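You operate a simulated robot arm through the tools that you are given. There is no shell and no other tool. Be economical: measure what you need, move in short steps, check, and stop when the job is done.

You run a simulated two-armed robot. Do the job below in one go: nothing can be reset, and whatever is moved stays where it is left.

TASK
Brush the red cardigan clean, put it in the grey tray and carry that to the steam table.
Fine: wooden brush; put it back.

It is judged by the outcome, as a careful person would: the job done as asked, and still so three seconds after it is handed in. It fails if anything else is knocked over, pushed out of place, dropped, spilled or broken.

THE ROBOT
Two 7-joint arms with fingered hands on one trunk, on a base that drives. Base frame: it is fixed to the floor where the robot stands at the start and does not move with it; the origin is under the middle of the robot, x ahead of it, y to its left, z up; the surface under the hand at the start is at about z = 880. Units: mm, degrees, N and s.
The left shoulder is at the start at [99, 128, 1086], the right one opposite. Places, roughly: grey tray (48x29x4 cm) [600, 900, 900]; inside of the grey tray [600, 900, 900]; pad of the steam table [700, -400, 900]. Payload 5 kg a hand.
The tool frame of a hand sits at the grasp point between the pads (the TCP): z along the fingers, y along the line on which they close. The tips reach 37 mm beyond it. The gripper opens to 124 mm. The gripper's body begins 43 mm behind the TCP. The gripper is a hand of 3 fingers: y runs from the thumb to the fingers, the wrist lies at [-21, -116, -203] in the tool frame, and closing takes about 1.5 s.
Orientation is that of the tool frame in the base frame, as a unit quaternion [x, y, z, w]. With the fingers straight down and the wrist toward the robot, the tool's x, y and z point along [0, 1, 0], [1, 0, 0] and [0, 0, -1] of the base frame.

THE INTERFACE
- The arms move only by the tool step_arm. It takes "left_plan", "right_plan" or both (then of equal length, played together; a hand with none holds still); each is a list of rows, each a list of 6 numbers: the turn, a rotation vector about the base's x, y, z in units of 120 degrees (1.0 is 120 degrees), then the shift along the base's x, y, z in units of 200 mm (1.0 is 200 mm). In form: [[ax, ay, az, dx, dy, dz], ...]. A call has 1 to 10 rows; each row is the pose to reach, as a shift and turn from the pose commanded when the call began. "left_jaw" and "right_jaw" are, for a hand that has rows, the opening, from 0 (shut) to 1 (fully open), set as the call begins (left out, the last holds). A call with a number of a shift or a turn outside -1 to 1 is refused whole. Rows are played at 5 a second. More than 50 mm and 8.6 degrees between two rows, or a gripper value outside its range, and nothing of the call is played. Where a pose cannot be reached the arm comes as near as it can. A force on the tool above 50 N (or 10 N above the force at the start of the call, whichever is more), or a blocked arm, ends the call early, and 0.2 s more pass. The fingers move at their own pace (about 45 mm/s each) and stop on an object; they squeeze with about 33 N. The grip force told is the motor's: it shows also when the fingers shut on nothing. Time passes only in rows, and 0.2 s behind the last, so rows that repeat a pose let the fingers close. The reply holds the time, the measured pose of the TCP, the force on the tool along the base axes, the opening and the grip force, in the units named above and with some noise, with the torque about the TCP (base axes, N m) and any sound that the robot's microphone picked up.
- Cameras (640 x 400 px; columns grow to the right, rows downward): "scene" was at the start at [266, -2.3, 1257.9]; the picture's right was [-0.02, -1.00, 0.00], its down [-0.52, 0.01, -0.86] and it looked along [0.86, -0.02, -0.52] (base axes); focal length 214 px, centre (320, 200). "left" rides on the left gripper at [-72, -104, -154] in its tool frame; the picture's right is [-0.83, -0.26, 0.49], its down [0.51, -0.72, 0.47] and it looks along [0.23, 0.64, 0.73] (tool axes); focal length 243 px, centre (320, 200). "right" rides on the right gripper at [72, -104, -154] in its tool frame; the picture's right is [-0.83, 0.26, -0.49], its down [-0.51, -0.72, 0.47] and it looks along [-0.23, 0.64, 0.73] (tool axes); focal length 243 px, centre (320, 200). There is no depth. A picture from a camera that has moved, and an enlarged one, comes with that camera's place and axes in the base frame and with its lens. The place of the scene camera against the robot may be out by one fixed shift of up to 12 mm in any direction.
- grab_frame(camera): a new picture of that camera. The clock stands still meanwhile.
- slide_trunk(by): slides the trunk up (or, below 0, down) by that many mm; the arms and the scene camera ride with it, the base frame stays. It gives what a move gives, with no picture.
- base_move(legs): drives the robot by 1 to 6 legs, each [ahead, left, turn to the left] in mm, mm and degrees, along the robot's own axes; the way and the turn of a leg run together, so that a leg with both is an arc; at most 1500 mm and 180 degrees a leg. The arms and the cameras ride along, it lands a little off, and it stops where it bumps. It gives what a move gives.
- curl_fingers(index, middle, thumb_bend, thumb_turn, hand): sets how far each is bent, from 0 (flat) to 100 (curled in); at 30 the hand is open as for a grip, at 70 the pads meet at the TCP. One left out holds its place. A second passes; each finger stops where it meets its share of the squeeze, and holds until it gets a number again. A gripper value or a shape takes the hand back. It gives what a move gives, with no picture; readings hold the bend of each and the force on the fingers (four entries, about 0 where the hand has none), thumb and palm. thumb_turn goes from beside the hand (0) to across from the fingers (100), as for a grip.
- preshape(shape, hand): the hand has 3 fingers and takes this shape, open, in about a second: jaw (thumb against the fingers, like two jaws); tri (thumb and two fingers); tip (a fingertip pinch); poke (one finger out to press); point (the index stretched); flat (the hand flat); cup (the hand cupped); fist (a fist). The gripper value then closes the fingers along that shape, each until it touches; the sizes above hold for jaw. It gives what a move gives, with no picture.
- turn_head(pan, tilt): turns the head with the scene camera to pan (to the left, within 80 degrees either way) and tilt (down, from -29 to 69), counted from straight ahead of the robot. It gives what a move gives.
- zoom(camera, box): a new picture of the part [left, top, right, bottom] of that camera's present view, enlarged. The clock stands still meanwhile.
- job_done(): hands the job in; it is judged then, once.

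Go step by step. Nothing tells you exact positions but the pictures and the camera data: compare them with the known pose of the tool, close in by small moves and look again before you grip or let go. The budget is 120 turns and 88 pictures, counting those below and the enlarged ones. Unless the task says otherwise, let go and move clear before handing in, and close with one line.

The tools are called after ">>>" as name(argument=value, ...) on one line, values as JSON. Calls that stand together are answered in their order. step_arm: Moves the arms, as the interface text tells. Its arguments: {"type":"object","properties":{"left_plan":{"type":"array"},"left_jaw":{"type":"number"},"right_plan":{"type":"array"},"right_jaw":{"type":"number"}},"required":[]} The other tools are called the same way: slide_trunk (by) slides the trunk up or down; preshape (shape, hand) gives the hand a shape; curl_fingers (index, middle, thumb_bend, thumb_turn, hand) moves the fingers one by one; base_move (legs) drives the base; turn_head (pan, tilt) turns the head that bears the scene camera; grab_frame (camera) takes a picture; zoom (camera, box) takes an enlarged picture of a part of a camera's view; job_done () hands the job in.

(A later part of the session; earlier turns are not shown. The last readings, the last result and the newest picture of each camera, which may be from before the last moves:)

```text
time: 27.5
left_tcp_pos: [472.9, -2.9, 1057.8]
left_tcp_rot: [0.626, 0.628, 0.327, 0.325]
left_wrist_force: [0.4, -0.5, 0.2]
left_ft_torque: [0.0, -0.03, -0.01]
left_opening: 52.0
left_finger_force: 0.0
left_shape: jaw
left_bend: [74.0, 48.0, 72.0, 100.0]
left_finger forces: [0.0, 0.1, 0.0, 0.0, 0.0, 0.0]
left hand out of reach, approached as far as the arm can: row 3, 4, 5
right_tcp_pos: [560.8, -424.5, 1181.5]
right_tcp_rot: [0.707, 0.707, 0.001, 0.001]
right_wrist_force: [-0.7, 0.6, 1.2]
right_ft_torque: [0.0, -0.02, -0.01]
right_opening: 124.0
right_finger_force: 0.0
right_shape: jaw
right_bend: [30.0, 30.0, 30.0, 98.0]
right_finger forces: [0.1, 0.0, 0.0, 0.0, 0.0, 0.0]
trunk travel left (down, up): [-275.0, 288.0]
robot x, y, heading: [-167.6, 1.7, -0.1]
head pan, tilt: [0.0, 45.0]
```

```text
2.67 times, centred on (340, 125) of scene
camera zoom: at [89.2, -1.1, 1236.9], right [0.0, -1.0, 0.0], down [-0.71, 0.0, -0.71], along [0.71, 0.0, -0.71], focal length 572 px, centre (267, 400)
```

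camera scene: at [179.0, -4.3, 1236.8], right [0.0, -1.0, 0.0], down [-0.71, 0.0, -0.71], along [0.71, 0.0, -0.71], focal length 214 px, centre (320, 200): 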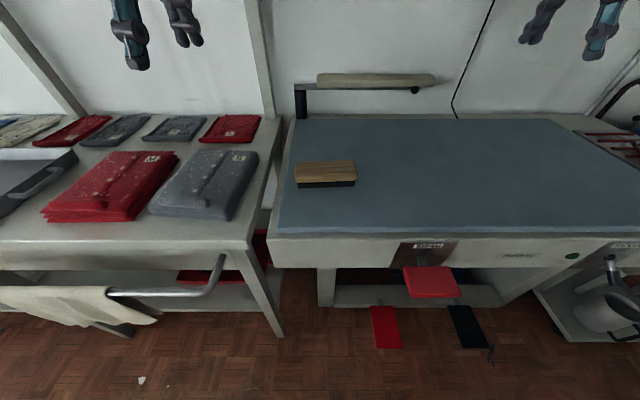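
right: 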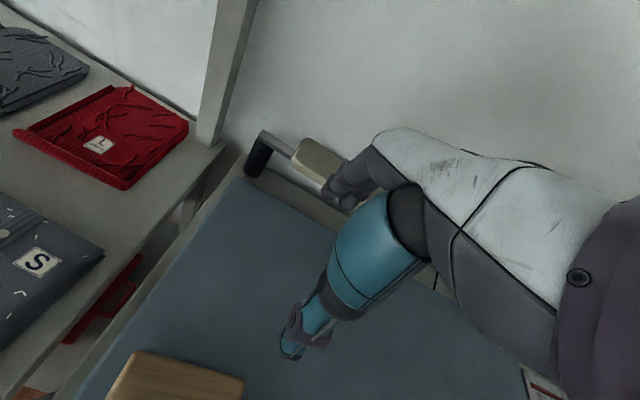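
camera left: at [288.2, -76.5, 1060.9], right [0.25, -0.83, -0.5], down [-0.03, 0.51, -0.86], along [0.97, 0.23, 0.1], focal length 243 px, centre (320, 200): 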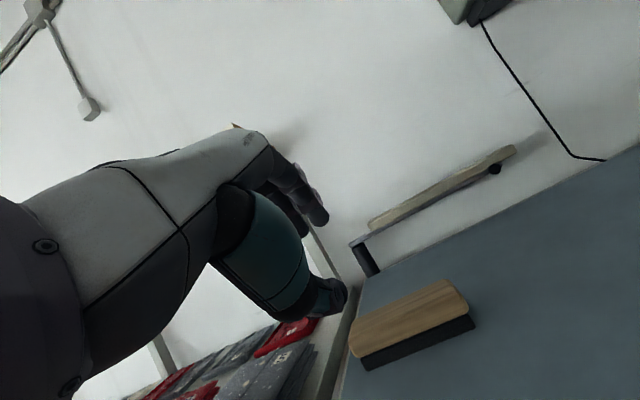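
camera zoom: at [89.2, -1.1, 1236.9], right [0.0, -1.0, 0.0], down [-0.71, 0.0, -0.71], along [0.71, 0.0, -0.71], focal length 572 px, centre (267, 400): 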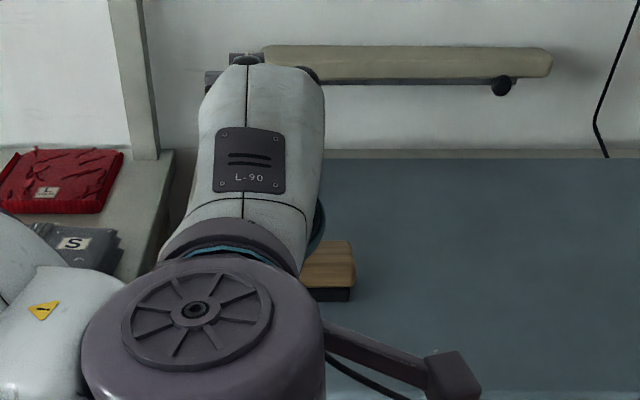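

The brush is upright on its bristles again. I'll raise the hand, straighten it and look for a proper grip.

>>> step_arm(left_plan=[[0, 0, 0, 0, 0, 0.2], [0, 0.06, 0, 0, 0, 0.3], [0, 0.12, 0, 0, 0, 0.3], [0, 0.18, 0, 0.1, 0, 0.3], [0, 0.24, 0, 0.2, 0, 0.3], [0, 0.3, 0, 0.3, 0, 0.3], [0, 0.36, 0, 0.4, 0, 0.3], [0, 0.42, 0, 0.5, 0, 0.3], [0, 0.458, 0, 0.55, 0, 0.3], [0, 0.458, 0, 0.55, 0, 0.3]], left_jaw=1)

>>> zoom(camera="left", box=[220, 130, 480, 390])

>>> zoom(camera="scene", box=[240, 50, 440, 180])

```text
time: 29.7
left_tcp_pos: [584.3, 13.2, 1120.5]
left_tcp_rot: [0.708, 0.707, 0.0, 0.001]
left_wrist_force: [0.9, -0.2, -0.4]
left_ft_torque: [0.0, -0.03, 0.0]
left_opening: 123.8
left_finger_force: 0.1
left_shape: jaw
left_bend: [30.0, 30.0, 30.0, 98.0]
left_finger forces: [0.0, 0.0, 0.0, 0.0, 0.1, 0.0]
left hand out of reach, approached as far as the arm can: row 8, 9, 10
right_tcp_pos: [560.2, -423.9, 1181.8]
right_tcp_rot: [0.708, 0.707, 0.0, 0.0]
right_wrist_force: [0.7, -0.5, -0.2]
right_ft_torque: [0.0, -0.01, 0.0]
right_opening: 123.7
right_finger_force: 0.1
right_shape: jaw
right_bend: [30.0, 30.0, 30.0, 98.0]
right_finger forces: [0.0, 0.1, 0.0, 0.0, 0.1, 0.0]
trunk travel left (down, up): [-275.0, 288.0]
robot x, y, heading: [-166.9, 0.6, 0.2]
head pan, tilt: [0.0, 45.0]
```

```text
1.54 times, centred on (350, 260) of left
camera zoom: at [481.4, -59.2, 1274.6], right [-0.26, -0.83, -0.49], down [-0.72, 0.51, -0.47], along [0.64, 0.23, -0.73], focal length 373 px, centre (274, 108)
```

zoom: 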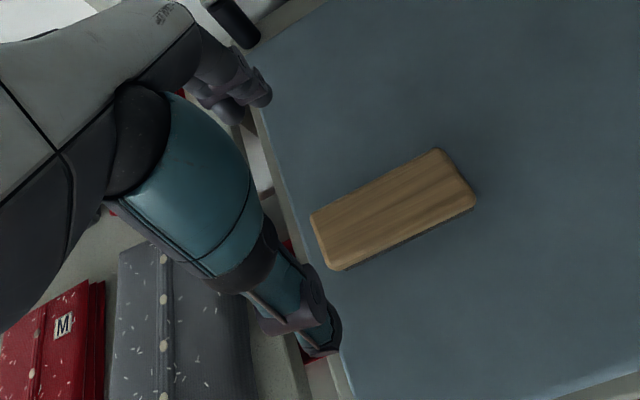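

```text
3.08 times, centred on (340, 115) of scene
camera zoom: at [89.6, -0.8, 1236.9], right [0.0, -1.0, 0.0], down [-0.71, 0.0, -0.71], along [0.71, 0.0, -0.71], focal length 660 px, centre (258, 462)
```

zoom: 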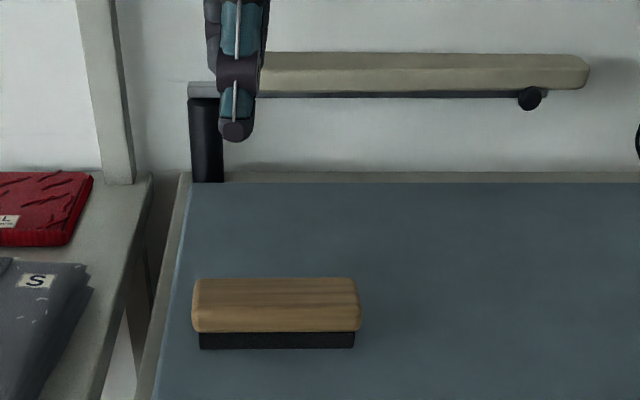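

The two cameras together put the brush's top at z≈917, so the pad is near 882, and its centre is about [613, -17]. I'll line up and lower in stages.

>>> step_arm(left_plan=[[0, 0, 0, 0.07, -0.07, -0.2], [0, 0, 0, 0.14, -0.15, -0.4], [0, 0, 0, 0.14, -0.15, -0.6]])

>>> zoom(camera="left", box=[220, 130, 480, 390])

```text
time: 30.5
left_tcp_pos: [622.0, 22.3, 1008.5]
left_tcp_rot: [0.708, 0.707, 0.001, 0.001]
left_wrist_force: [0.0, 0.7, 1.5]
left_ft_torque: [0.03, 0.03, 0.01]
left_opening: 124.0
left_finger_force: 0.1
left_shape: jaw
left_bend: [30.0, 30.0, 30.0, 98.0]
left_finger forces: [0.0, 0.0, 0.0, 0.1, 0.1, 0.0]
left hand out of reach, approached as far as the arm can: row 1, 2, 3
right_tcp_pos: [559.9, -423.1, 1182.8]
right_tcp_rot: [0.707, 0.707, -0.001, 0.0]
right_wrist_force: [0.3, 1.2, -0.8]
right_ft_torque: [-0.08, 0.02, -0.02]
right_opening: 123.7
right_finger_force: 0.0
right_shape: jaw
right_bend: [30.0, 30.0, 30.0, 98.0]
right_finger forces: [0.0, 0.0, 0.1, 0.1, 0.0, 0.0]
trunk travel left (down, up): [-275.0, 288.0]
robot x, y, heading: [-171.5, 2.5, -0.1]
head pan, tilt: [0.0, 45.0]
```

```text
1.54 times, centred on (350, 260) of left
camera zoom: at [517.7, -50.2, 1162.0], right [-0.26, -0.83, -0.49], down [-0.72, 0.51, -0.47], along [0.64, 0.23, -0.73], focal length 373 px, centre (274, 108)
```

zoom: 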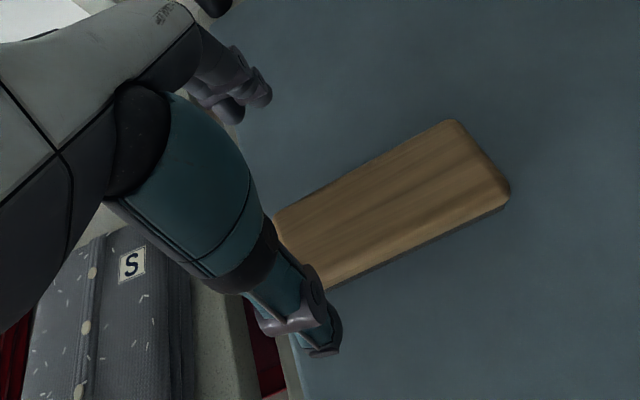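

It's out of reach from here, so I'll drive forward 90 mm with the arm raised slightly.

>>> step_arm(left_plan=[[0, 0, 0, -0.2, 0, 0.2], [0, 0, 0, -0.4, 0, 0.3]])

>>> base_move(legs=[[90, 0, 0]])

```text
refused: row 1 steps farther than a row can; nothing moved
```

```text
time: 31.6
left_tcp_pos: [709.9, 21.0, 1008.5]
left_tcp_rot: [0.708, 0.706, 0.0, 0.0]
left_wrist_force: [0.1, 0.5, -0.6]
left_ft_torque: [0.0, 0.01, 0.0]
left_opening: 123.8
left_finger_force: 0.0
left_shape: jaw
left_bend: [30.0, 30.0, 30.0, 98.0]
left_finger forces: [0.1, 0.0, 0.0, 0.0, 0.0, 0.0]
right_tcp_pos: [648.2, -425.7, 1182.5]
right_tcp_rot: [0.708, 0.706, 0.0, 0.0]
right_wrist_force: [-0.1, 0.2, -0.3]
right_ft_torque: [-0.04, -0.02, -0.01]
right_opening: 123.7
right_finger_force: 0.1
right_shape: jaw
right_bend: [30.0, 30.0, 30.0, 98.0]
right_finger forces: [0.0, 0.0, 0.0, 0.0, 0.0, 0.1]
trunk travel left (down, up): [-275.0, 288.0]
robot x, y, heading: [-79.5, 2.2, -0.4]
head pan, tilt: [0.0, 45.0]
```

>>> step_arm(left_plan=[[0, 0, 0, -0.2, -0.08, 0.0], [0, 0, 0, -0.4, -0.16, 0], [0, 0, 0, -0.485, -0.19, 0], [0, 0, 0, -0.485, -0.19, 0]])

>>> zoom(camera="left", box=[220, 130, 480, 390])

```text
time: 32.6
left_tcp_pos: [612.8, -14.2, 1008.7]
left_tcp_rot: [0.708, 0.706, 0.001, 0.001]
left_wrist_force: [-0.1, -0.6, 0.3]
left_ft_torque: [0.02, -0.02, -0.03]
left_opening: 123.9
left_finger_force: 0.1
left_shape: jaw
left_bend: [30.0, 30.0, 30.0, 98.0]
left_finger forces: [0.0, 0.1, 0.0, 0.0, 0.1, 0.0]
left hand out of reach, approached as far as the arm can: row 3, 4
right_tcp_pos: [647.6, -426.3, 1184.1]
right_tcp_rot: [0.708, 0.706, 0.001, 0.001]
right_wrist_force: [-0.8, -0.2, -0.9]
right_ft_torque: [0.01, -0.04, 0.0]
right_opening: 123.7
right_finger_force: 0.1
right_shape: jaw
right_bend: [30.0, 30.0, 30.0, 98.0]
right_finger forces: [0.0, 0.1, 0.1, 0.1, 0.0, 0.0]
trunk travel left (down, up): [-275.0, 288.0]
robot x, y, heading: [-80.9, -0.6, -0.5]
head pan, tilt: [0.0, 45.0]
```

```text
1.54 times, centred on (350, 260) of left
camera zoom: at [509.4, -86.4, 1162.3], right [-0.26, -0.83, -0.49], down [-0.72, 0.51, -0.47], along [0.64, 0.23, -0.73], focal length 373 px, centre (274, 108)
```

zoom: 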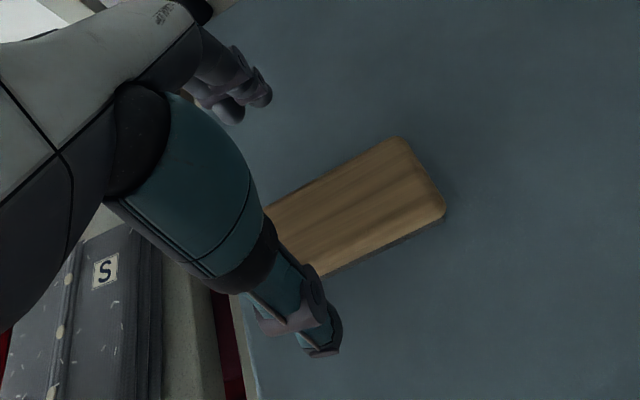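

The left arm is near its limit on this side. I'll shift the robot right by 130 mm for comfort.

>>> base_move(legs=[[0, -130, 0.4]])

>>> step_arm(left_plan=[[0, 0, 0, 0, 0.2, 0.0], [0, 0, 0, 0, 0.4, 0], [0, 0, 0, 0, 0.64, 0], [0, 0, 0, 0, 0.64, 0]])

>>> zoom(camera="left", box=[220, 130, 480, 390])

```text
time: 34.4
left_tcp_pos: [614.7, -136.6, 1006.7]
left_tcp_rot: [0.705, 0.709, -0.001, -0.001]
left_wrist_force: [0.2, -0.5, 0.0]
left_ft_torque: [-0.03, -0.03, -0.01]
left_opening: 124.1
left_finger_force: 0.1
left_shape: jaw
left_bend: [30.0, 30.0, 30.0, 98.0]
left_finger forces: [0.0, 0.0, 0.0, 0.0, 0.0, 0.0]
right_tcp_pos: [652.2, -548.5, 1182.3]
right_tcp_rot: [0.705, 0.709, 0.0, 0.0]
right_wrist_force: [-1.1, 0.2, 0.3]
right_ft_torque: [0.03, 0.0, 0.02]
right_opening: 124.0
right_finger_force: 0.1
right_shape: jaw
right_bend: [30.0, 30.0, 30.0, 98.0]
right_finger forces: [0.1, 0.0, 0.0, 0.0, 0.0, 0.0]
trunk travel left (down, up): [-275.0, 288.0]
robot x, y, heading: [-77.9, -127.0, 0.5]
head pan, tilt: [0.0, 45.0]
```

```text
time: 35.4
left_tcp_pos: [615.9, -11.5, 1006.8]
left_tcp_rot: [0.704, 0.71, 0.0, 0.0]
left_wrist_force: [-0.2, 0.1, -0.5]
left_ft_torque: [0.0, 0.03, -0.01]
left_opening: 123.9
left_finger_force: 0.0
left_shape: jaw
left_bend: [30.0, 30.0, 30.0, 98.0]
left_finger forces: [0.0, 0.0, 0.1, 0.0, 0.0, 0.0]
right_tcp_pos: [653.2, -550.0, 1181.0]
right_tcp_rot: [0.704, 0.71, 0.0, -0.001]
right_wrist_force: [-0.2, 0.8, -0.4]
right_ft_torque: [0.01, 0.04, 0.0]
right_opening: 123.8
right_finger_force: 0.2
right_shape: jaw
right_bend: [30.0, 30.0, 30.0, 98.0]
right_finger forces: [0.0, 0.0, 0.1, 0.0, 0.0, 0.0]
trunk travel left (down, up): [-275.0, 288.0]
robot x, y, heading: [-78.9, -131.8, 0.4]
head pan, tilt: [0.0, 45.0]
```

```text
1.54 times, centred on (350, 260) of left
camera zoom: at [513.2, -83.9, 1161.4], right [-0.26, -0.83, -0.49], down [-0.73, 0.5, -0.47], along [0.64, 0.24, -0.73], focal length 373 px, centre (274, 108)
```

zoom: 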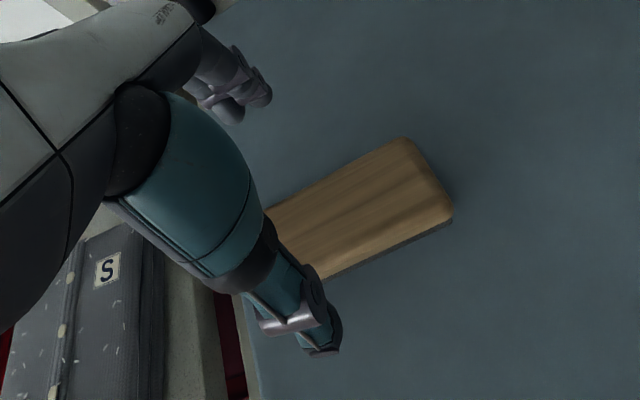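

>>> step_arm(left_plan=[[0, 0, 0, -0.02, -0.027, -0.15], [0, 0, 0, -0.02, -0.027, -0.3], [0, 0, 0, -0.02, -0.027, -0.38], [0, 0, 0, -0.02, -0.027, -0.415], [0, 0, 0, -0.02, -0.027, -0.415]])

>>> zoom(camera="left", box=[220, 130, 480, 390])

>>> zoom(camera="scene", box=[190, 70, 390, 200])

```text
time: 36.6
left_tcp_pos: [611.1, -15.2, 925.0]
left_tcp_rot: [0.705, 0.71, 0.0, 0.0]
left_wrist_force: [0.4, -0.5, 0.8]
left_ft_torque: [-0.01, 0.0, 0.03]
left_opening: 123.9
left_finger_force: 0.1
left_shape: jaw
left_bend: [30.0, 30.0, 30.0, 98.0]
left_finger forces: [0.0, 0.0, 0.1, 0.1, 0.1, 0.0]
right_tcp_pos: [652.4, -547.2, 1182.1]
right_tcp_rot: [0.705, 0.709, 0.0, 0.0]
right_wrist_force: [0.2, -0.2, 0.1]
right_ft_torque: [0.0, -0.02, -0.01]
right_opening: 123.7
right_finger_force: 0.1
right_shape: jaw
right_bend: [30.0, 30.0, 30.0, 98.0]
right_finger forces: [0.1, 0.1, 0.0, 0.0, 0.0, 0.0]
trunk travel left (down, up): [-275.0, 288.0]
robot x, y, heading: [-76.5, -132.6, 0.2]
head pan, tilt: [0.0, 45.0]
```

```text
1.54 times, centred on (350, 260) of left
camera zoom: at [508.5, -88.4, 1078.4], right [-0.26, -0.83, -0.49], down [-0.72, 0.5, -0.47], along [0.64, 0.24, -0.73], focal length 373 px, centre (274, 108)
```

zoom: 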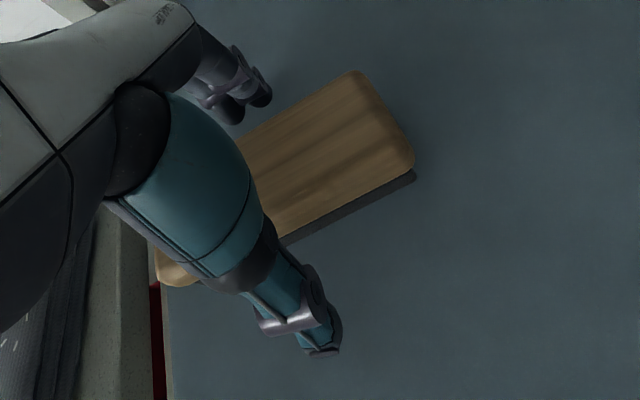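

```text
3.08 times, centred on (290, 135) of scene
camera zoom: at [178.8, -128.6, 1236.9], right [0.01, -1.0, 0.0], down [-0.71, 0.0, -0.71], along [0.71, 0.0, -0.71], focal length 660 px, centre (412, 400)
```

zoom: 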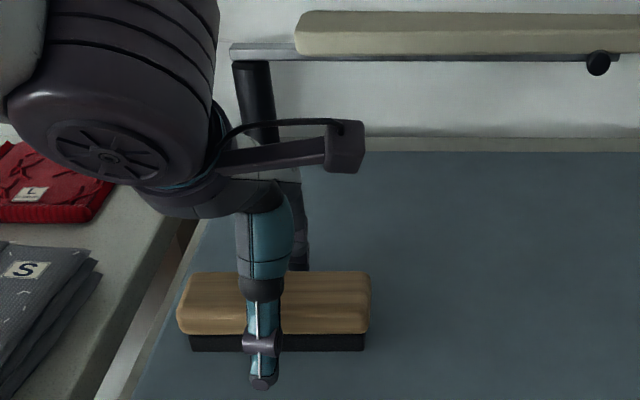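

>>> step_arm(left_plan=[[0, 0, 0, 0, 0, 0], [0, 0, 0, 0, 0, 0], [0, 0, 0, 0, 0, 0], [0, 0, 0, 0, 0, 0], [0, 0, 0, 0, 0, 0], [0, 0, 0, 0, 0, 0]], left_jaw=0.3)

>>> zoom(camera="scene", box=[190, 70, 390, 200])

```text
time: 38.0
left_tcp_pos: [611.1, -15.5, 925.1]
left_tcp_rot: [0.705, 0.709, -0.001, -0.001]
left_wrist_force: [0.3, -0.2, 0.1]
left_ft_torque: [0.02, 0.01, -0.01]
left_opening: 53.8
left_finger_force: 33.0
left_shape: jaw
left_bend: [74.0, 48.0, 71.0, 100.0]
left_finger forces: [18.8, 10.4, 0.0, 0.0, 30.0, 0.0]
right_tcp_pos: [653.5, -548.4, 1180.8]
right_tcp_rot: [0.705, 0.709, 0.0, 0.001]
right_wrist_force: [-0.2, -0.4, -0.6]
right_ft_torque: [0.03, 0.01, -0.02]
right_opening: 123.7
right_finger_force: 0.1
right_shape: jaw
right_bend: [30.0, 30.0, 30.0, 98.0]
right_finger forces: [0.0, 0.0, 0.1, 0.0, 0.1, 0.0]
trunk travel left (down, up): [-275.0, 288.0]
robot x, y, heading: [-78.0, -128.9, 0.6]
head pan, tilt: [0.0, 45.0]
```

```text
3.08 times, centred on (290, 135) of scene
camera zoom: at [178.9, -128.6, 1236.9], right [0.01, -1.0, 0.0], down [-0.71, 0.0, -0.71], along [0.71, 0.0, -0.71], focal length 660 px, centre (412, 400)
```

zoom: 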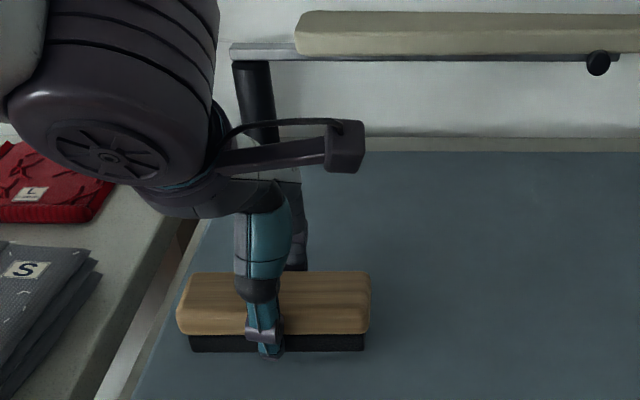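

The brush is held squarely. I'll lift it and drive left toward the cardigan.

>>> step_arm(left_plan=[[0, 0, 0, 0, 0, 0.15], [0, 0, 0, 0, 0, 0.35], [0, 0, 0, 0, 0, 0.58], [0, 0, 0, 0, 0, 0.8], [0, 0, 0, 0, 0, 0.95]])

>>> base_move(legs=[[0, 260, 0]])

>>> turn_head(pan=30, tilt=50)

>>> grab_frame(camera="scene")

>>> grab_frame(camera="left")

```text
time: 39.2
left_tcp_pos: [609.1, -14.3, 1113.4]
left_tcp_rot: [0.704, 0.71, -0.001, 0.0]
left_wrist_force: [0.1, 1.2, -1.7]
left_ft_torque: [0.01, 0.0, 0.03]
left_opening: 53.8
left_finger_force: 33.1
left_shape: jaw
left_bend: [74.0, 48.0, 71.0, 100.0]
left_finger forces: [18.8, 10.4, 0.1, 0.1, 30.0, 0.0]
right_tcp_pos: [651.2, -548.6, 1183.4]
right_tcp_rot: [0.704, 0.71, 0.0, 0.0]
right_wrist_force: [0.6, -0.5, 0.0]
right_ft_torque: [-0.02, 0.01, -0.01]
right_opening: 124.0
right_finger_force: 0.2
right_shape: jaw
right_bend: [30.0, 30.0, 30.0, 98.0]
right_finger forces: [0.0, 0.0, 0.1, 0.1, 0.0, 0.0]
trunk travel left (down, up): [-275.0, 288.0]
robot x, y, heading: [-78.7, -125.9, 0.2]
head pan, tilt: [0.0, 45.0]
```

```text
time: 42.1
left_tcp_pos: [610.7, 243.4, 1113.7]
left_tcp_rot: [0.705, 0.709, 0.0, 0.0]
left_wrist_force: [0.0, 0.5, -0.3]
left_ft_torque: [0.02, -0.02, 0.03]
left_opening: 53.6
left_finger_force: 33.0
left_shape: jaw
left_bend: [74.0, 48.0, 71.0, 100.0]
left_finger forces: [18.8, 10.3, 0.0, 0.0, 30.0, 0.1]
right_tcp_pos: [650.0, -291.9, 1181.8]
right_tcp_rot: [0.705, 0.709, 0.0, 0.0]
right_wrist_force: [-0.3, -1.0, 0.3]
right_ft_torque: [-0.01, -0.01, 0.0]
right_opening: 123.7
right_finger_force: 0.2
right_shape: jaw
right_bend: [30.0, 30.0, 30.0, 98.0]
right_finger forces: [0.0, 0.0, 0.0, 0.1, 0.1, 0.0]
trunk travel left (down, up): [-275.0, 288.0]
robot x, y, heading: [-81.8, 127.1, 0.1]
head pan, tilt: [0.0, 45.0]
```

```text
time: 43.1
left_tcp_pos: [610.0, 241.7, 1113.3]
left_tcp_rot: [0.705, 0.709, 0.0, 0.0]
left_wrist_force: [-0.6, -0.4, -1.4]
left_ft_torque: [-0.01, 0.0, 0.0]
left_opening: 53.6
left_finger_force: 32.9
left_shape: jaw
left_bend: [74.0, 48.0, 71.0, 100.0]
left_finger forces: [18.8, 10.4, 0.0, 0.0, 29.9, 0.0]
right_tcp_pos: [650.5, -292.8, 1181.4]
right_tcp_rot: [0.705, 0.709, 0.0, 0.0]
right_wrist_force: [0.4, 0.7, -0.5]
right_ft_torque: [-0.03, 0.0, 0.0]
right_opening: 124.1
right_finger_force: 0.1
right_shape: jaw
right_bend: [30.0, 30.0, 30.0, 98.0]
right_finger forces: [0.0, 0.0, 0.0, 0.1, 0.0, 0.1]
trunk travel left (down, up): [-275.0, 288.0]
robot x, y, heading: [-77.5, 131.4, 0.6]
head pan, tilt: [30.0, 50.0]
```

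```text
53 pictures are left
camera scene: at [162.6, 168.0, 1230.0], right [0.5, -0.86, 0.0], down [-0.66, -0.39, -0.64], along [0.56, 0.32, -0.77], focal length 214 px, centre (320, 200)
```

scene: 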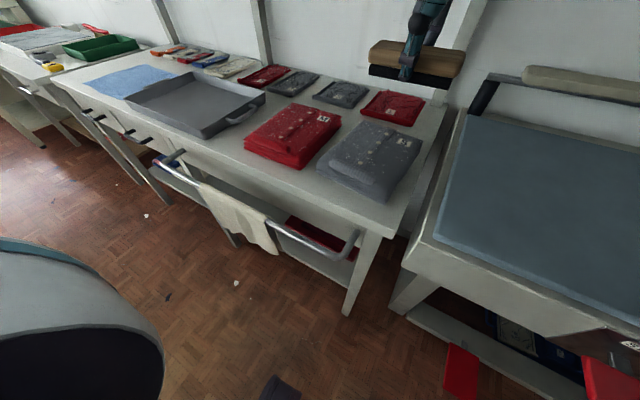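

```text
52 pictures are left
camera left: at [506.7, 169.1, 1267.6], right [-0.26, -0.83, -0.49], down [-0.72, 0.5, -0.47], along [0.64, 0.24, -0.73], focal length 243 px, centre (320, 200)
```

left: 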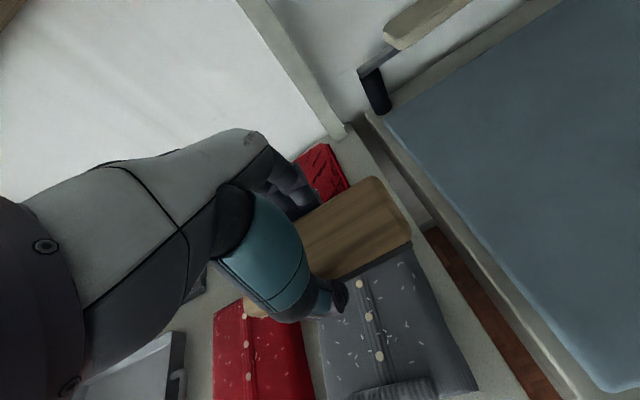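

>>> zoom(camera="scene", box=[220, 85, 360, 180])

```text
4.21 times, centred on (290, 132) of scene
camera zoom: at [162.6, 168.0, 1230.0], right [0.5, -0.86, 0.0], down [-0.66, -0.39, -0.64], along [0.56, 0.32, -0.77], focal length 903 px, centre (446, 484)
```

zoom: 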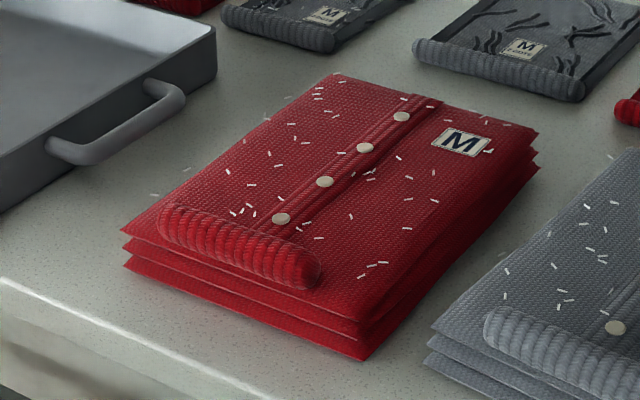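

The cardigan spans x 472–696 and y 402–571, with its top at z≈910 and a rolled hem at the near edge (x≈485). I'll bring the brush above its near-right part, just beyond the roll.

>>> step_arm(left_plan=[[0, 0, 0, -0.05, 0.22, 0], [0, 0, 0, -0.1, 0.44, 0], [0, 0, 0, -0.15, 0.66, 0], [0, 0, 0, -0.2, 0.88, 0], [0, 0, 0, -0.22, 1.0, 0]])

>>> step_arm(left_plan=[[0, 0, 0, -0.12, 0.1, 0], [0, 0, 0, -0.15, 0.115, -0.2], [0, 0, 0, -0.15, 0.115, -0.4], [0, 0, 0, -0.15, 0.115, -0.6], [0, 0, 0, -0.15, 0.115, -0.73]])

>>> zoom(camera="scene", box=[200, 50, 380, 190])

```text
time: 44.3
left_tcp_pos: [566.0, 443.9, 1112.5]
left_tcp_rot: [0.705, 0.709, 0.0, 0.0]
left_wrist_force: [0.5, 0.5, -1.3]
left_ft_torque: [0.0, -0.01, -0.01]
left_opening: 53.9
left_finger_force: 32.6
left_shape: jaw
left_bend: [74.0, 48.0, 71.0, 100.0]
left_finger forces: [18.5, 10.4, 0.1, 0.1, 29.9, 0.1]
right_tcp_pos: [651.8, -290.7, 1181.8]
right_tcp_rot: [0.705, 0.71, -0.001, -0.001]
right_wrist_force: [-0.6, 0.6, 0.1]
right_ft_torque: [0.02, 0.0, -0.01]
right_opening: 123.8
right_finger_force: 0.1
right_shape: jaw
right_bend: [30.0, 30.0, 30.0, 98.0]
right_finger forces: [0.0, 0.0, 0.0, 0.0, 0.0, 0.0]
trunk travel left (down, up): [-275.0, 288.0]
robot x, y, heading: [-80.3, 128.6, 0.2]
head pan, tilt: [30.0, 50.0]
```

```text
time: 45.5
left_tcp_pos: [536.0, 465.8, 966.8]
left_tcp_rot: [0.706, 0.709, 0.0, 0.0]
left_wrist_force: [0.0, 0.2, -0.6]
left_ft_torque: [0.0, 0.02, 0.01]
left_opening: 53.6
left_finger_force: 33.1
left_shape: jaw
left_bend: [74.0, 48.0, 71.0, 100.0]
left_finger forces: [18.4, 10.2, 0.1, 0.0, 30.0, 0.0]
right_tcp_pos: [651.5, -291.4, 1181.3]
right_tcp_rot: [0.705, 0.709, -0.002, -0.001]
right_wrist_force: [0.4, -0.2, -0.5]
right_ft_torque: [0.02, 0.0, -0.02]
right_opening: 123.8
right_finger_force: 0.1
right_shape: jaw
right_bend: [30.0, 30.0, 30.0, 98.0]
right_finger forces: [0.1, 0.0, 0.1, 0.1, 0.0, 0.0]
trunk travel left (down, up): [-275.0, 288.0]
robot x, y, heading: [-83.9, 128.3, 0.1]
head pan, tilt: [30.0, 50.0]
```

```text
2.86 times, centred on (290, 120) of scene
camera zoom: at [163.3, 168.2, 1229.8], right [0.5, -0.86, 0.0], down [-0.66, -0.39, -0.64], along [0.55, 0.32, -0.77], focal length 613 px, centre (406, 429)
```

zoom: 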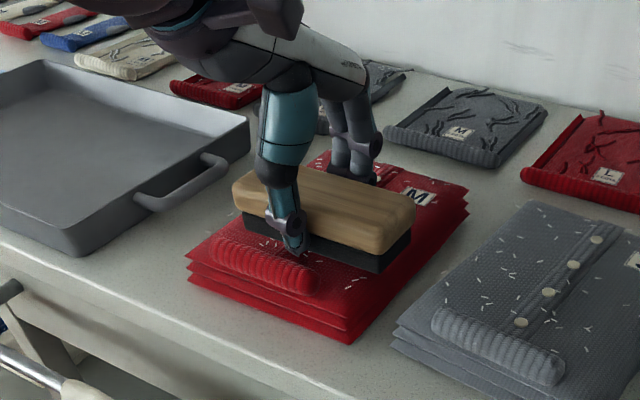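

>>> step_arm(left_plan=[[0, 0, 0, 0.045, 0, -0.02], [0, 0, 0, 0.045, 0, -0.04], [0, 0, 0, 0.045, 0, -0.055], [0, 0, 0, 0.045, 0, -0.065], [0, 0, 0, 0.045, 0, -0.07]])

```text
time: 46.7
left_tcp_pos: [545.3, 465.4, 953.4]
left_tcp_rot: [0.705, 0.709, 0.0, 0.0]
left_wrist_force: [2.7, 0.6, 1.6]
left_ft_torque: [0.0, 0.0, 0.0]
left_opening: 53.4
left_finger_force: 33.4
left_shape: jaw
left_bend: [74.0, 48.0, 72.0, 100.0]
left_finger forces: [19.4, 11.2, 0.0, 0.0, 36.2, 0.0]
right_tcp_pos: [650.1, -291.0, 1182.9]
right_tcp_rot: [0.706, 0.709, 0.0, 0.0]
right_wrist_force: [0.2, -0.5, 0.2]
right_ft_torque: [-0.03, 0.02, -0.01]
right_opening: 123.9
right_finger_force: 0.1
right_shape: jaw
right_bend: [30.0, 30.0, 30.0, 98.0]
right_finger forces: [0.0, 0.0, 0.0, 0.0, 0.0, 0.0]
trunk travel left (down, up): [-275.0, 288.0]
robot x, y, heading: [-81.1, 125.8, 0.0]
head pan, tilt: [30.0, 50.0]
```

There is light contact at z≈953. I'll press slightly and stroke away from the roll toward the far edge.

>>> step_arm(left_plan=[[0, 0, 0, -0.02, 0, -0.01], [0, 0, 0, 0.1, 0, -0.01], [0, 0, 0, 0.22, 0, -0.01], [0, 0, 0, 0.34, 0, -0.01], [0, 0, 0, 0.46, 0, -0.01], [0, 0, 0, 0.58, 0, -0.01], [0, 0, 0, 0.7, 0, -0.01], [0, 0, 0, 0.78, 0, 0.0], [0, 0, 0, 0.78, 0, 0.15]])

>>> zoom(camera="scene", box=[200, 50, 380, 190])

```text
time: 48.7
left_tcp_pos: [699.6, 463.3, 986.2]
left_tcp_rot: [0.705, 0.709, 0.001, 0.0]
left_wrist_force: [-0.2, -0.6, -1.3]
left_ft_torque: [0.02, -0.04, -0.01]
left_opening: 53.2
left_finger_force: 32.7
left_shape: jaw
left_bend: [74.0, 48.0, 72.0, 100.0]
left_finger forces: [18.4, 10.6, 0.1, 0.0, 31.0, 0.1]
right_tcp_pos: [648.2, -291.9, 1182.7]
right_tcp_rot: [0.706, 0.709, 0.001, 0.0]
right_wrist_force: [-0.1, 0.3, -0.6]
right_ft_torque: [0.0, -0.02, -0.01]
right_opening: 123.9
right_finger_force: 0.1
right_shape: jaw
right_bend: [30.0, 30.0, 30.0, 98.0]
right_finger forces: [0.1, 0.0, 0.0, 0.0, 0.0, 0.0]
trunk travel left (down, up): [-275.0, 288.0]
robot x, y, heading: [-78.7, 128.5, 0.3]
head pan, tilt: [30.0, 50.0]
```

```text
2.86 times, centred on (290, 120) of scene
camera zoom: at [160.7, 167.9, 1230.4], right [0.5, -0.86, 0.0], down [-0.66, -0.39, -0.64], along [0.56, 0.32, -0.77], focal length 613 px, centre (406, 429)
```

zoom: 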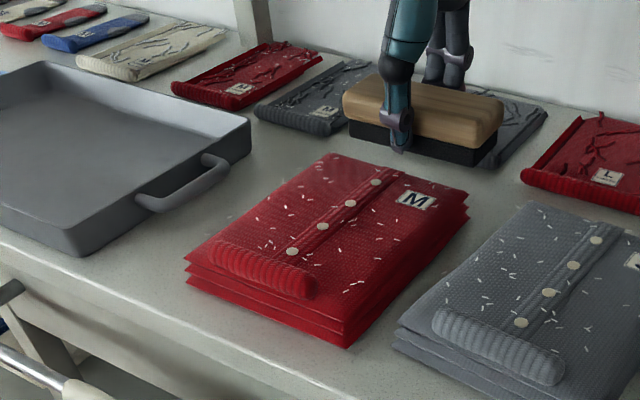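

>>> zoom(camera="scene", box=[240, 90, 345, 165])

```text
5.33 times, centred on (292, 128) of scene
camera zoom: at [160.7, 167.9, 1230.4], right [0.5, -0.86, 0.0], down [-0.66, -0.39, -0.64], along [0.56, 0.32, -0.77], focal length 1144 px, centre (467, 587)
```

zoom: 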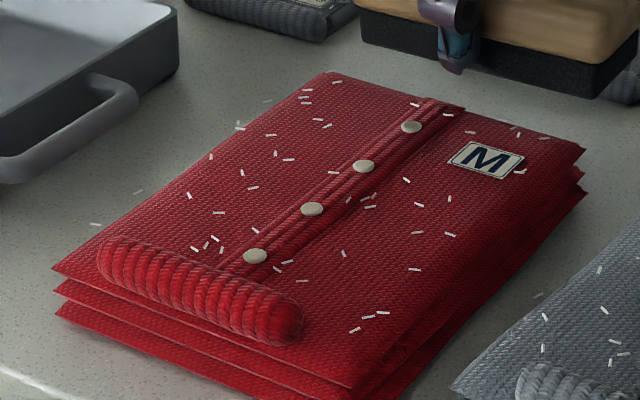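

The lint is unchanged, so the contact was too light. I'll go back and press more firmly, feeling the force.

>>> step_arm(left_plan=[[0, 0, 0, -0.2, 0, 0], [0, 0, 0, -0.4, 0, 0], [0, 0, 0, -0.6, 0, 0], [0, 0, 0, -0.75, 0, -0.05], [0, 0, 0, -0.75, 0, -0.17], [0, 0, 0, -0.75, 0, -0.185], [0, 0, 0, -0.75, 0, -0.195], [0, 0, 0, -0.75, 0, -0.195]])

```text
time: 50.5
left_tcp_pos: [551.4, 464.6, 943.5]
left_tcp_rot: [0.705, 0.709, -0.001, 0.0]
left_wrist_force: [0.6, 0.0, -1.1]
left_ft_torque: [0.02, 0.0, -0.02]
left_opening: 53.2
left_finger_force: 33.2
left_shape: jaw
left_bend: [74.0, 48.0, 72.0, 100.0]
left_finger forces: [18.0, 10.3, 0.0, 0.1, 30.8, 0.0]
right_tcp_pos: [650.5, -291.4, 1181.6]
right_tcp_rot: [0.705, 0.709, 0.0, 0.0]
right_wrist_force: [0.4, 0.8, 0.3]
right_ft_torque: [0.01, 0.01, -0.03]
right_opening: 123.8
right_finger_force: 0.0
right_shape: jaw
right_bend: [30.0, 30.0, 30.0, 98.0]
right_finger forces: [0.0, 0.0, 0.1, 0.0, 0.0, 0.0]
trunk travel left (down, up): [-275.0, 288.0]
robot x, y, heading: [-80.2, 125.1, 0.3]
head pan, tilt: [30.0, 50.0]
```

>>> step_arm(left_plan=[[0, 0, 0, 0, 0, -0.01], [0, 0, 0, 0, 0, -0.02], [0, 0, 0, 0, 0, -0.03]])

>>> zoom(camera="scene", box=[240, 80, 360, 165])

```text
time: 51.3
left_tcp_pos: [550.5, 465.5, 938.2]
left_tcp_rot: [0.705, 0.709, 0.0, -0.001]
left_wrist_force: [0.2, 0.5, 1.2]
left_ft_torque: [-0.01, 0.0, -0.02]
left_opening: 52.0
left_finger_force: 33.4
left_shape: jaw
left_bend: [74.0, 49.0, 73.0, 100.0]
left_finger forces: [20.5, 10.4, 0.1, 0.1, 30.0, 0.0]
right_tcp_pos: [651.2, -290.5, 1182.9]
right_tcp_rot: [0.706, 0.709, 0.0, -0.001]
right_wrist_force: [0.0, 0.0, 0.0]
right_ft_torque: [0.05, -0.02, 0.0]
right_opening: 124.0
right_finger_force: 0.0
right_shape: jaw
right_bend: [30.0, 30.0, 30.0, 98.0]
right_finger forces: [0.0, 0.0, 0.0, 0.0, 0.1, 0.0]
trunk travel left (down, up): [-275.0, 288.0]
robot x, y, heading: [-83.2, 129.5, 0.1]
head pan, tilt: [30.0, 50.0]
```

```text
4.71 times, centred on (300, 122) of scene
camera zoom: at [162.5, 168.2, 1229.9], right [0.5, -0.86, 0.0], down [-0.66, -0.39, -0.64], along [0.56, 0.32, -0.77], focal length 1009 px, centre (414, 565)
```

zoom: 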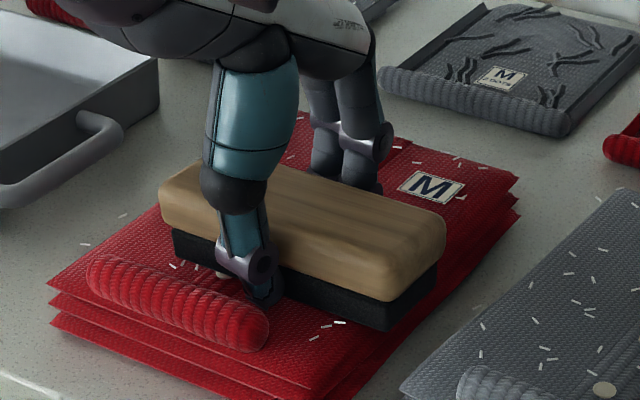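

Contact is near z≈938. I'll stroke toward the far edge at this height.

>>> step_arm(left_plan=[[0, 0, 0, 0, 0, -0.01], [0, 0, 0, 0.12, 0, -0.01], [0, 0, 0, 0.24, 0, -0.01], [0, 0, 0, 0.36, 0, -0.01], [0, 0, 0, 0.48, 0, -0.01], [0, 0, 0, 0.6, 0, -0.01]])

>>> step_arm(left_plan=[[0, 0, 0, 0.1, 0, 0.0], [0, 0, 0, 0.15, 0, 0.02], [0, 0, 0, 0.15, 0, 0.22]])

>>> zoom(camera="scene", box=[240, 80, 360, 165])

```text
time: 52.7
left_tcp_pos: [671.8, 464.7, 938.8]
left_tcp_rot: [0.705, 0.709, 0.001, 0.0]
left_wrist_force: [-2.5, -0.8, 9.9]
left_ft_torque: [-0.05, 0.34, 0.01]
left_opening: 52.0
left_finger_force: 33.3
left_shape: jaw
left_bend: [74.0, 49.0, 73.0, 100.0]
left_finger forces: [22.1, 10.3, 0.0, 0.0, 37.9, 0.0]
right_tcp_pos: [650.5, -291.5, 1181.9]
right_tcp_rot: [0.705, 0.709, 0.0, -0.001]
right_wrist_force: [0.3, 0.0, 0.2]
right_ft_torque: [0.01, 0.02, 0.02]
right_opening: 123.6
right_finger_force: 0.0
right_shape: jaw
right_bend: [30.0, 30.0, 30.0, 98.0]
right_finger forces: [0.1, 0.0, 0.0, 0.0, 0.1, 0.1]
trunk travel left (down, up): [-275.0, 288.0]
robot x, y, heading: [-80.6, 130.4, 0.5]
head pan, tilt: [30.0, 50.0]
```

```text
time: 53.5
left_tcp_pos: [698.7, 464.3, 983.0]
left_tcp_rot: [0.705, 0.709, 0.001, -0.001]
left_wrist_force: [0.2, -0.6, -1.1]
left_ft_torque: [0.01, -0.02, -0.01]
left_opening: 51.8
left_finger_force: 33.3
left_shape: jaw
left_bend: [74.0, 49.0, 73.0, 100.0]
left_finger forces: [20.1, 10.8, 0.0, 0.1, 30.2, 0.0]
right_tcp_pos: [646.8, -292.1, 1183.7]
right_tcp_rot: [0.706, 0.709, 0.001, 0.0]
right_wrist_force: [0.0, -1.0, -0.9]
right_ft_torque: [0.05, -0.06, 0.0]
right_opening: 123.4
right_finger_force: 0.1
right_shape: jaw
right_bend: [30.0, 30.0, 30.0, 98.0]
right_finger forces: [0.0, 0.0, 0.1, 0.0, 0.1, 0.0]
trunk travel left (down, up): [-275.0, 288.0]
robot x, y, heading: [-80.4, 129.1, 0.3]
head pan, tilt: [30.0, 50.0]
```

```text
4.71 times, centred on (300, 122) of scene
camera zoom: at [160.2, 167.6, 1230.5], right [0.5, -0.86, 0.0], down [-0.66, -0.39, -0.64], along [0.56, 0.32, -0.76], focal length 1009 px, centre (414, 565)
```

zoom: 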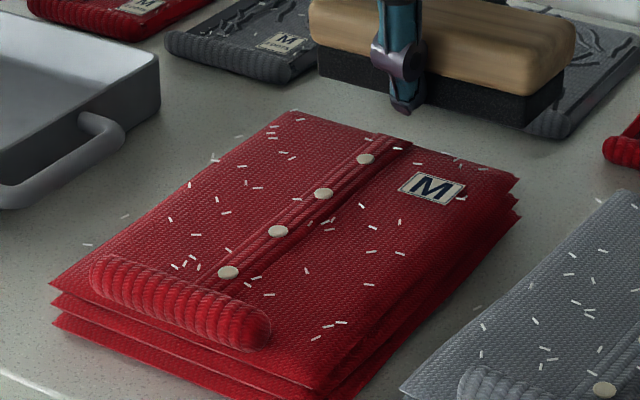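

Lint is still there; the fingertips are almost level with the bristles, so they may be carrying the contact. I'll rest the brush on the cardigan and regrip it 8 mm higher.

>>> step_arm(left_plan=[[0, 0, 0, -0.2, 0.05, 0], [0, 0, 0, -0.4, 0.1, 0], [0, 0, 0, -0.55, 0.1, 0], [0, 0, 0, -0.55, 0.1, -0.15], [0, 0, 0, -0.55, 0.1, -0.2], [0, 0, 0, -0.55, 0.1, -0.22], [0, 0, 0, -0.55, 0.1, -0.225]])

>>> step_arm(left_plan=[[0, 0, 0, 0, 0, 0], [0, 0, 0, 0, 0, 0], [0, 0, 0, 0, 0, 0.01], [0, 0, 0, 0, 0, 0.03], [0, 0, 0, 0, 0, 0.05], [0, 0, 0, 0, 0, 0.05]], left_jaw=0.7)

>>> zoom(camera="scene", box=[240, 80, 360, 165])

```text
time: 55.1
left_tcp_pos: [590.9, 483.4, 938.2]
left_tcp_rot: [0.705, 0.709, 0.001, 0.002]
left_wrist_force: [0.3, 1.6, 13.8]
left_ft_torque: [0.0, 0.53, -0.04]
left_opening: 52.0
left_finger_force: 33.0
left_shape: jaw
left_bend: [74.0, 49.0, 73.0, 100.0]
left_finger forces: [21.2, 11.5, 0.0, 0.0, 45.0, 0.1]
right_tcp_pos: [649.7, -292.5, 1182.9]
right_tcp_rot: [0.705, 0.709, 0.001, 0.001]
right_wrist_force: [-0.2, -0.4, -0.1]
right_ft_torque: [0.03, 0.02, -0.04]
right_opening: 124.0
right_finger_force: 0.1
right_shape: jaw
right_bend: [30.0, 30.0, 30.0, 98.0]
right_finger forces: [0.0, 0.0, 0.0, 0.0, 0.0, 0.0]
trunk travel left (down, up): [-275.0, 288.0]
robot x, y, heading: [-80.6, 127.4, 0.3]
head pan, tilt: [30.0, 50.0]
```

```text
time: 56.5
left_tcp_pos: [591.3, 486.7, 945.9]
left_tcp_rot: [0.705, 0.709, 0.0, -0.001]
left_wrist_force: [0.4, -0.5, 0.0]
left_ft_torque: [0.03, 0.03, 0.02]
left_opening: 86.8
left_finger_force: 0.0
left_shape: jaw
left_bend: [27.0, 37.0, 59.0, 99.0]
left_finger forces: [0.0, 0.0, 0.0, 0.1, 0.1, 0.0]
right_tcp_pos: [649.7, -291.5, 1182.0]
right_tcp_rot: [0.705, 0.71, -0.001, -0.001]
right_wrist_force: [-1.0, 0.0, 0.2]
right_ft_torque: [0.02, -0.05, 0.01]
right_opening: 123.9
right_finger_force: 0.1
right_shape: jaw
right_bend: [30.0, 30.0, 30.0, 98.0]
right_finger forces: [0.0, 0.0, 0.0, 0.0, 0.0, 0.0]
trunk travel left (down, up): [-275.0, 288.0]
robot x, y, heading: [-83.1, 131.6, 0.4]
head pan, tilt: [30.0, 50.0]
```

```text
4.71 times, centred on (300, 122) of scene
camera zoom: at [162.4, 168.2, 1230.0], right [0.5, -0.86, 0.0], down [-0.66, -0.39, -0.64], along [0.56, 0.32, -0.77], focal length 1009 px, centre (414, 565)
```

zoom: 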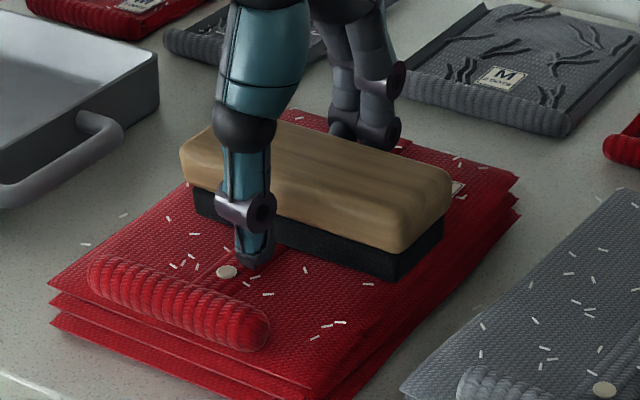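

>>> step_arm(left_plan=[[0, 0, 0, 0, 0, 0], [0, 0, 0, 0, 0, 0], [0, 0, 0, 0, 0, 0], [0, 0, 0, 0, 0, 0], [0, 0, 0, 0, 0, 0], [0, 0, 0, 0, 0, 0]], left_jaw=0.3)

>>> step_arm(left_plan=[[0, 0, 0, -0.04, 0, 0], [0, 0, 0, -0.12, 0, 0], [0, 0, 0, -0.2, 0, 0], [0, 0, 0, -0.22, 0, 0]])

>>> zoom(camera="scene", box=[240, 80, 360, 165])

```text
time: 57.9
left_tcp_pos: [590.0, 485.4, 945.2]
left_tcp_rot: [0.705, 0.709, 0.0, 0.0]
left_wrist_force: [-0.9, 0.8, -0.8]
left_ft_torque: [0.01, -0.03, -0.03]
left_opening: 54.0
left_finger_force: 32.7
left_shape: jaw
left_bend: [74.0, 47.0, 72.0, 100.0]
left_finger forces: [19.4, 10.4, 0.0, 0.1, 29.8, 0.0]
right_tcp_pos: [650.9, -291.8, 1181.2]
right_tcp_rot: [0.706, 0.708, 0.0, 0.001]
right_wrist_force: [1.0, 0.1, -0.4]
right_ft_torque: [0.03, -0.02, 0.01]
right_opening: 123.5
right_finger_force: 0.0
right_shape: jaw
right_bend: [30.0, 30.0, 30.0, 98.0]
right_finger forces: [0.1, 0.0, 0.0, 0.1, 0.0, 0.1]
trunk travel left (down, up): [-275.0, 288.0]
robot x, y, heading: [-82.2, 128.9, 0.2]
head pan, tilt: [30.0, 50.0]
```

```text
time: 58.9
left_tcp_pos: [547.5, 486.0, 945.7]
left_tcp_rot: [0.705, 0.709, -0.001, -0.001]
left_wrist_force: [-0.2, -0.1, 0.1]
left_ft_torque: [-0.01, 0.0, 0.02]
left_opening: 54.1
left_finger_force: 32.8
left_shape: jaw
left_bend: [74.0, 47.0, 72.0, 100.0]
left_finger forces: [19.4, 10.4, 0.0, 0.0, 30.3, 0.0]
right_tcp_pos: [649.9, -292.5, 1182.0]
right_tcp_rot: [0.705, 0.709, 0.0, 0.0]
right_wrist_force: [-0.2, 0.0, 0.1]
right_ft_torque: [0.01, 0.03, -0.01]
right_opening: 123.6
right_finger_force: 0.1
right_shape: jaw
right_bend: [30.0, 30.0, 30.0, 98.0]
right_finger forces: [0.1, 0.0, 0.0, 0.0, 0.0, 0.0]
trunk travel left (down, up): [-275.0, 288.0]
robot x, y, heading: [-80.6, 126.4, 0.2]
head pan, tilt: [30.0, 50.0]
```

```text
4.71 times, centred on (300, 122) of scene
camera zoom: at [162.7, 168.1, 1229.9], right [0.5, -0.86, 0.0], down [-0.66, -0.39, -0.64], along [0.55, 0.32, -0.77], focal length 1009 px, centre (414, 565)
```

zoom: 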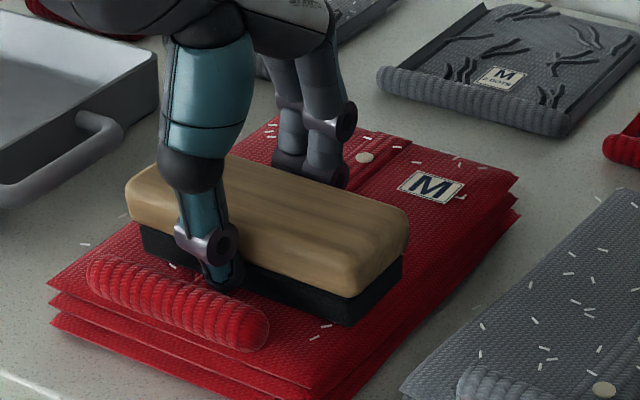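

Now press about 3 mm and stroke to the far edge, then check.

>>> step_arm(left_plan=[[0, 0, 0, 0, 0, -0.015], [0, 0, 0, 0, 0, -0.02], [0, 0, 0, 0.05, 0, -0.02]])

>>> step_arm(left_plan=[[0, 0, 0, 0.1, 0, 0], [0, 0, 0, 0.2, 0, 0], [0, 0, 0, 0.3, 0, 0], [0, 0, 0, 0.4, 0, 0], [0, 0, 0, 0.5, 0, 0], [0, 0, 0, 0.6, 0, 0], [0, 0, 0, 0.68, 0, 0]])

>>> zoom(camera="scene", box=[240, 80, 360, 165])

```text
time: 59.7
left_tcp_pos: [554.3, 485.5, 943.7]
left_tcp_rot: [0.705, 0.709, 0.001, 0.0]
left_wrist_force: [-11.5, 1.3, 20.2]
left_ft_torque: [0.06, 0.77, 0.07]
left_opening: 54.5
left_finger_force: 32.9
left_shape: jaw
left_bend: [74.0, 48.0, 72.0, 100.0]
left_finger forces: [17.8, 9.0, 0.0, 0.0, 38.7, 0.0]
right_tcp_pos: [648.2, -291.3, 1183.8]
right_tcp_rot: [0.705, 0.709, 0.002, 0.0]
right_wrist_force: [-0.2, -0.4, -0.1]
right_ft_torque: [-0.01, 0.03, 0.01]
right_opening: 123.9
right_finger_force: 0.0
right_shape: jaw
right_bend: [30.0, 30.0, 30.0, 98.0]
right_finger forces: [0.0, 0.0, 0.1, 0.0, 0.0, 0.1]
trunk travel left (down, up): [-275.0, 288.0]
robot x, y, heading: [-81.3, 127.1, 0.2]
head pan, tilt: [30.0, 50.0]
```

```text
time: 61.3
left_tcp_pos: [692.5, 485.4, 943.7]
left_tcp_rot: [0.705, 0.709, 0.002, 0.0]
left_wrist_force: [-8.7, 0.2, 16.8]
left_ft_torque: [-0.02, 0.62, 0.0]
left_opening: 54.7
left_finger_force: 33.1
left_shape: jaw
left_bend: [74.0, 49.0, 72.0, 100.0]
left_finger forces: [18.0, 9.8, 0.0, 0.0, 37.3, 0.1]
right_tcp_pos: [648.1, -292.2, 1182.6]
right_tcp_rot: [0.706, 0.709, 0.001, 0.0]
right_wrist_force: [-0.1, 0.4, -0.4]
right_ft_torque: [-0.02, 0.03, 0.02]
right_opening: 123.7
right_finger_force: 0.0
right_shape: jaw
right_bend: [30.0, 30.0, 30.0, 98.0]
right_finger forces: [0.0, 0.1, 0.0, 0.0, 0.0, 0.0]
trunk travel left (down, up): [-275.0, 288.0]
robot x, y, heading: [-80.3, 131.5, 0.2]
head pan, tilt: [30.0, 50.0]
```

```text
4.71 times, centred on (300, 122) of scene
camera zoom: at [159.9, 167.1, 1230.6], right [0.5, -0.86, 0.0], down [-0.66, -0.39, -0.64], along [0.56, 0.33, -0.76], focal length 1009 px, centre (414, 565)
```

zoom: 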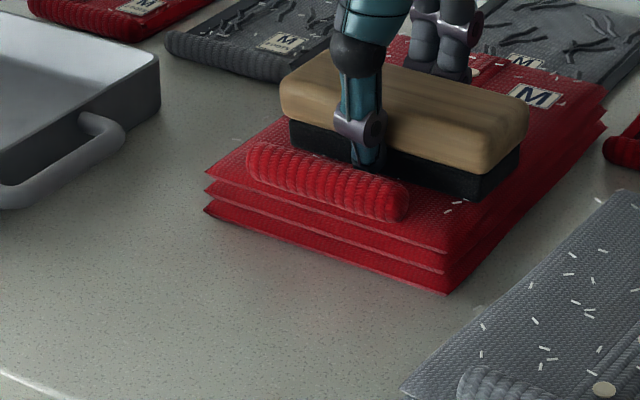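

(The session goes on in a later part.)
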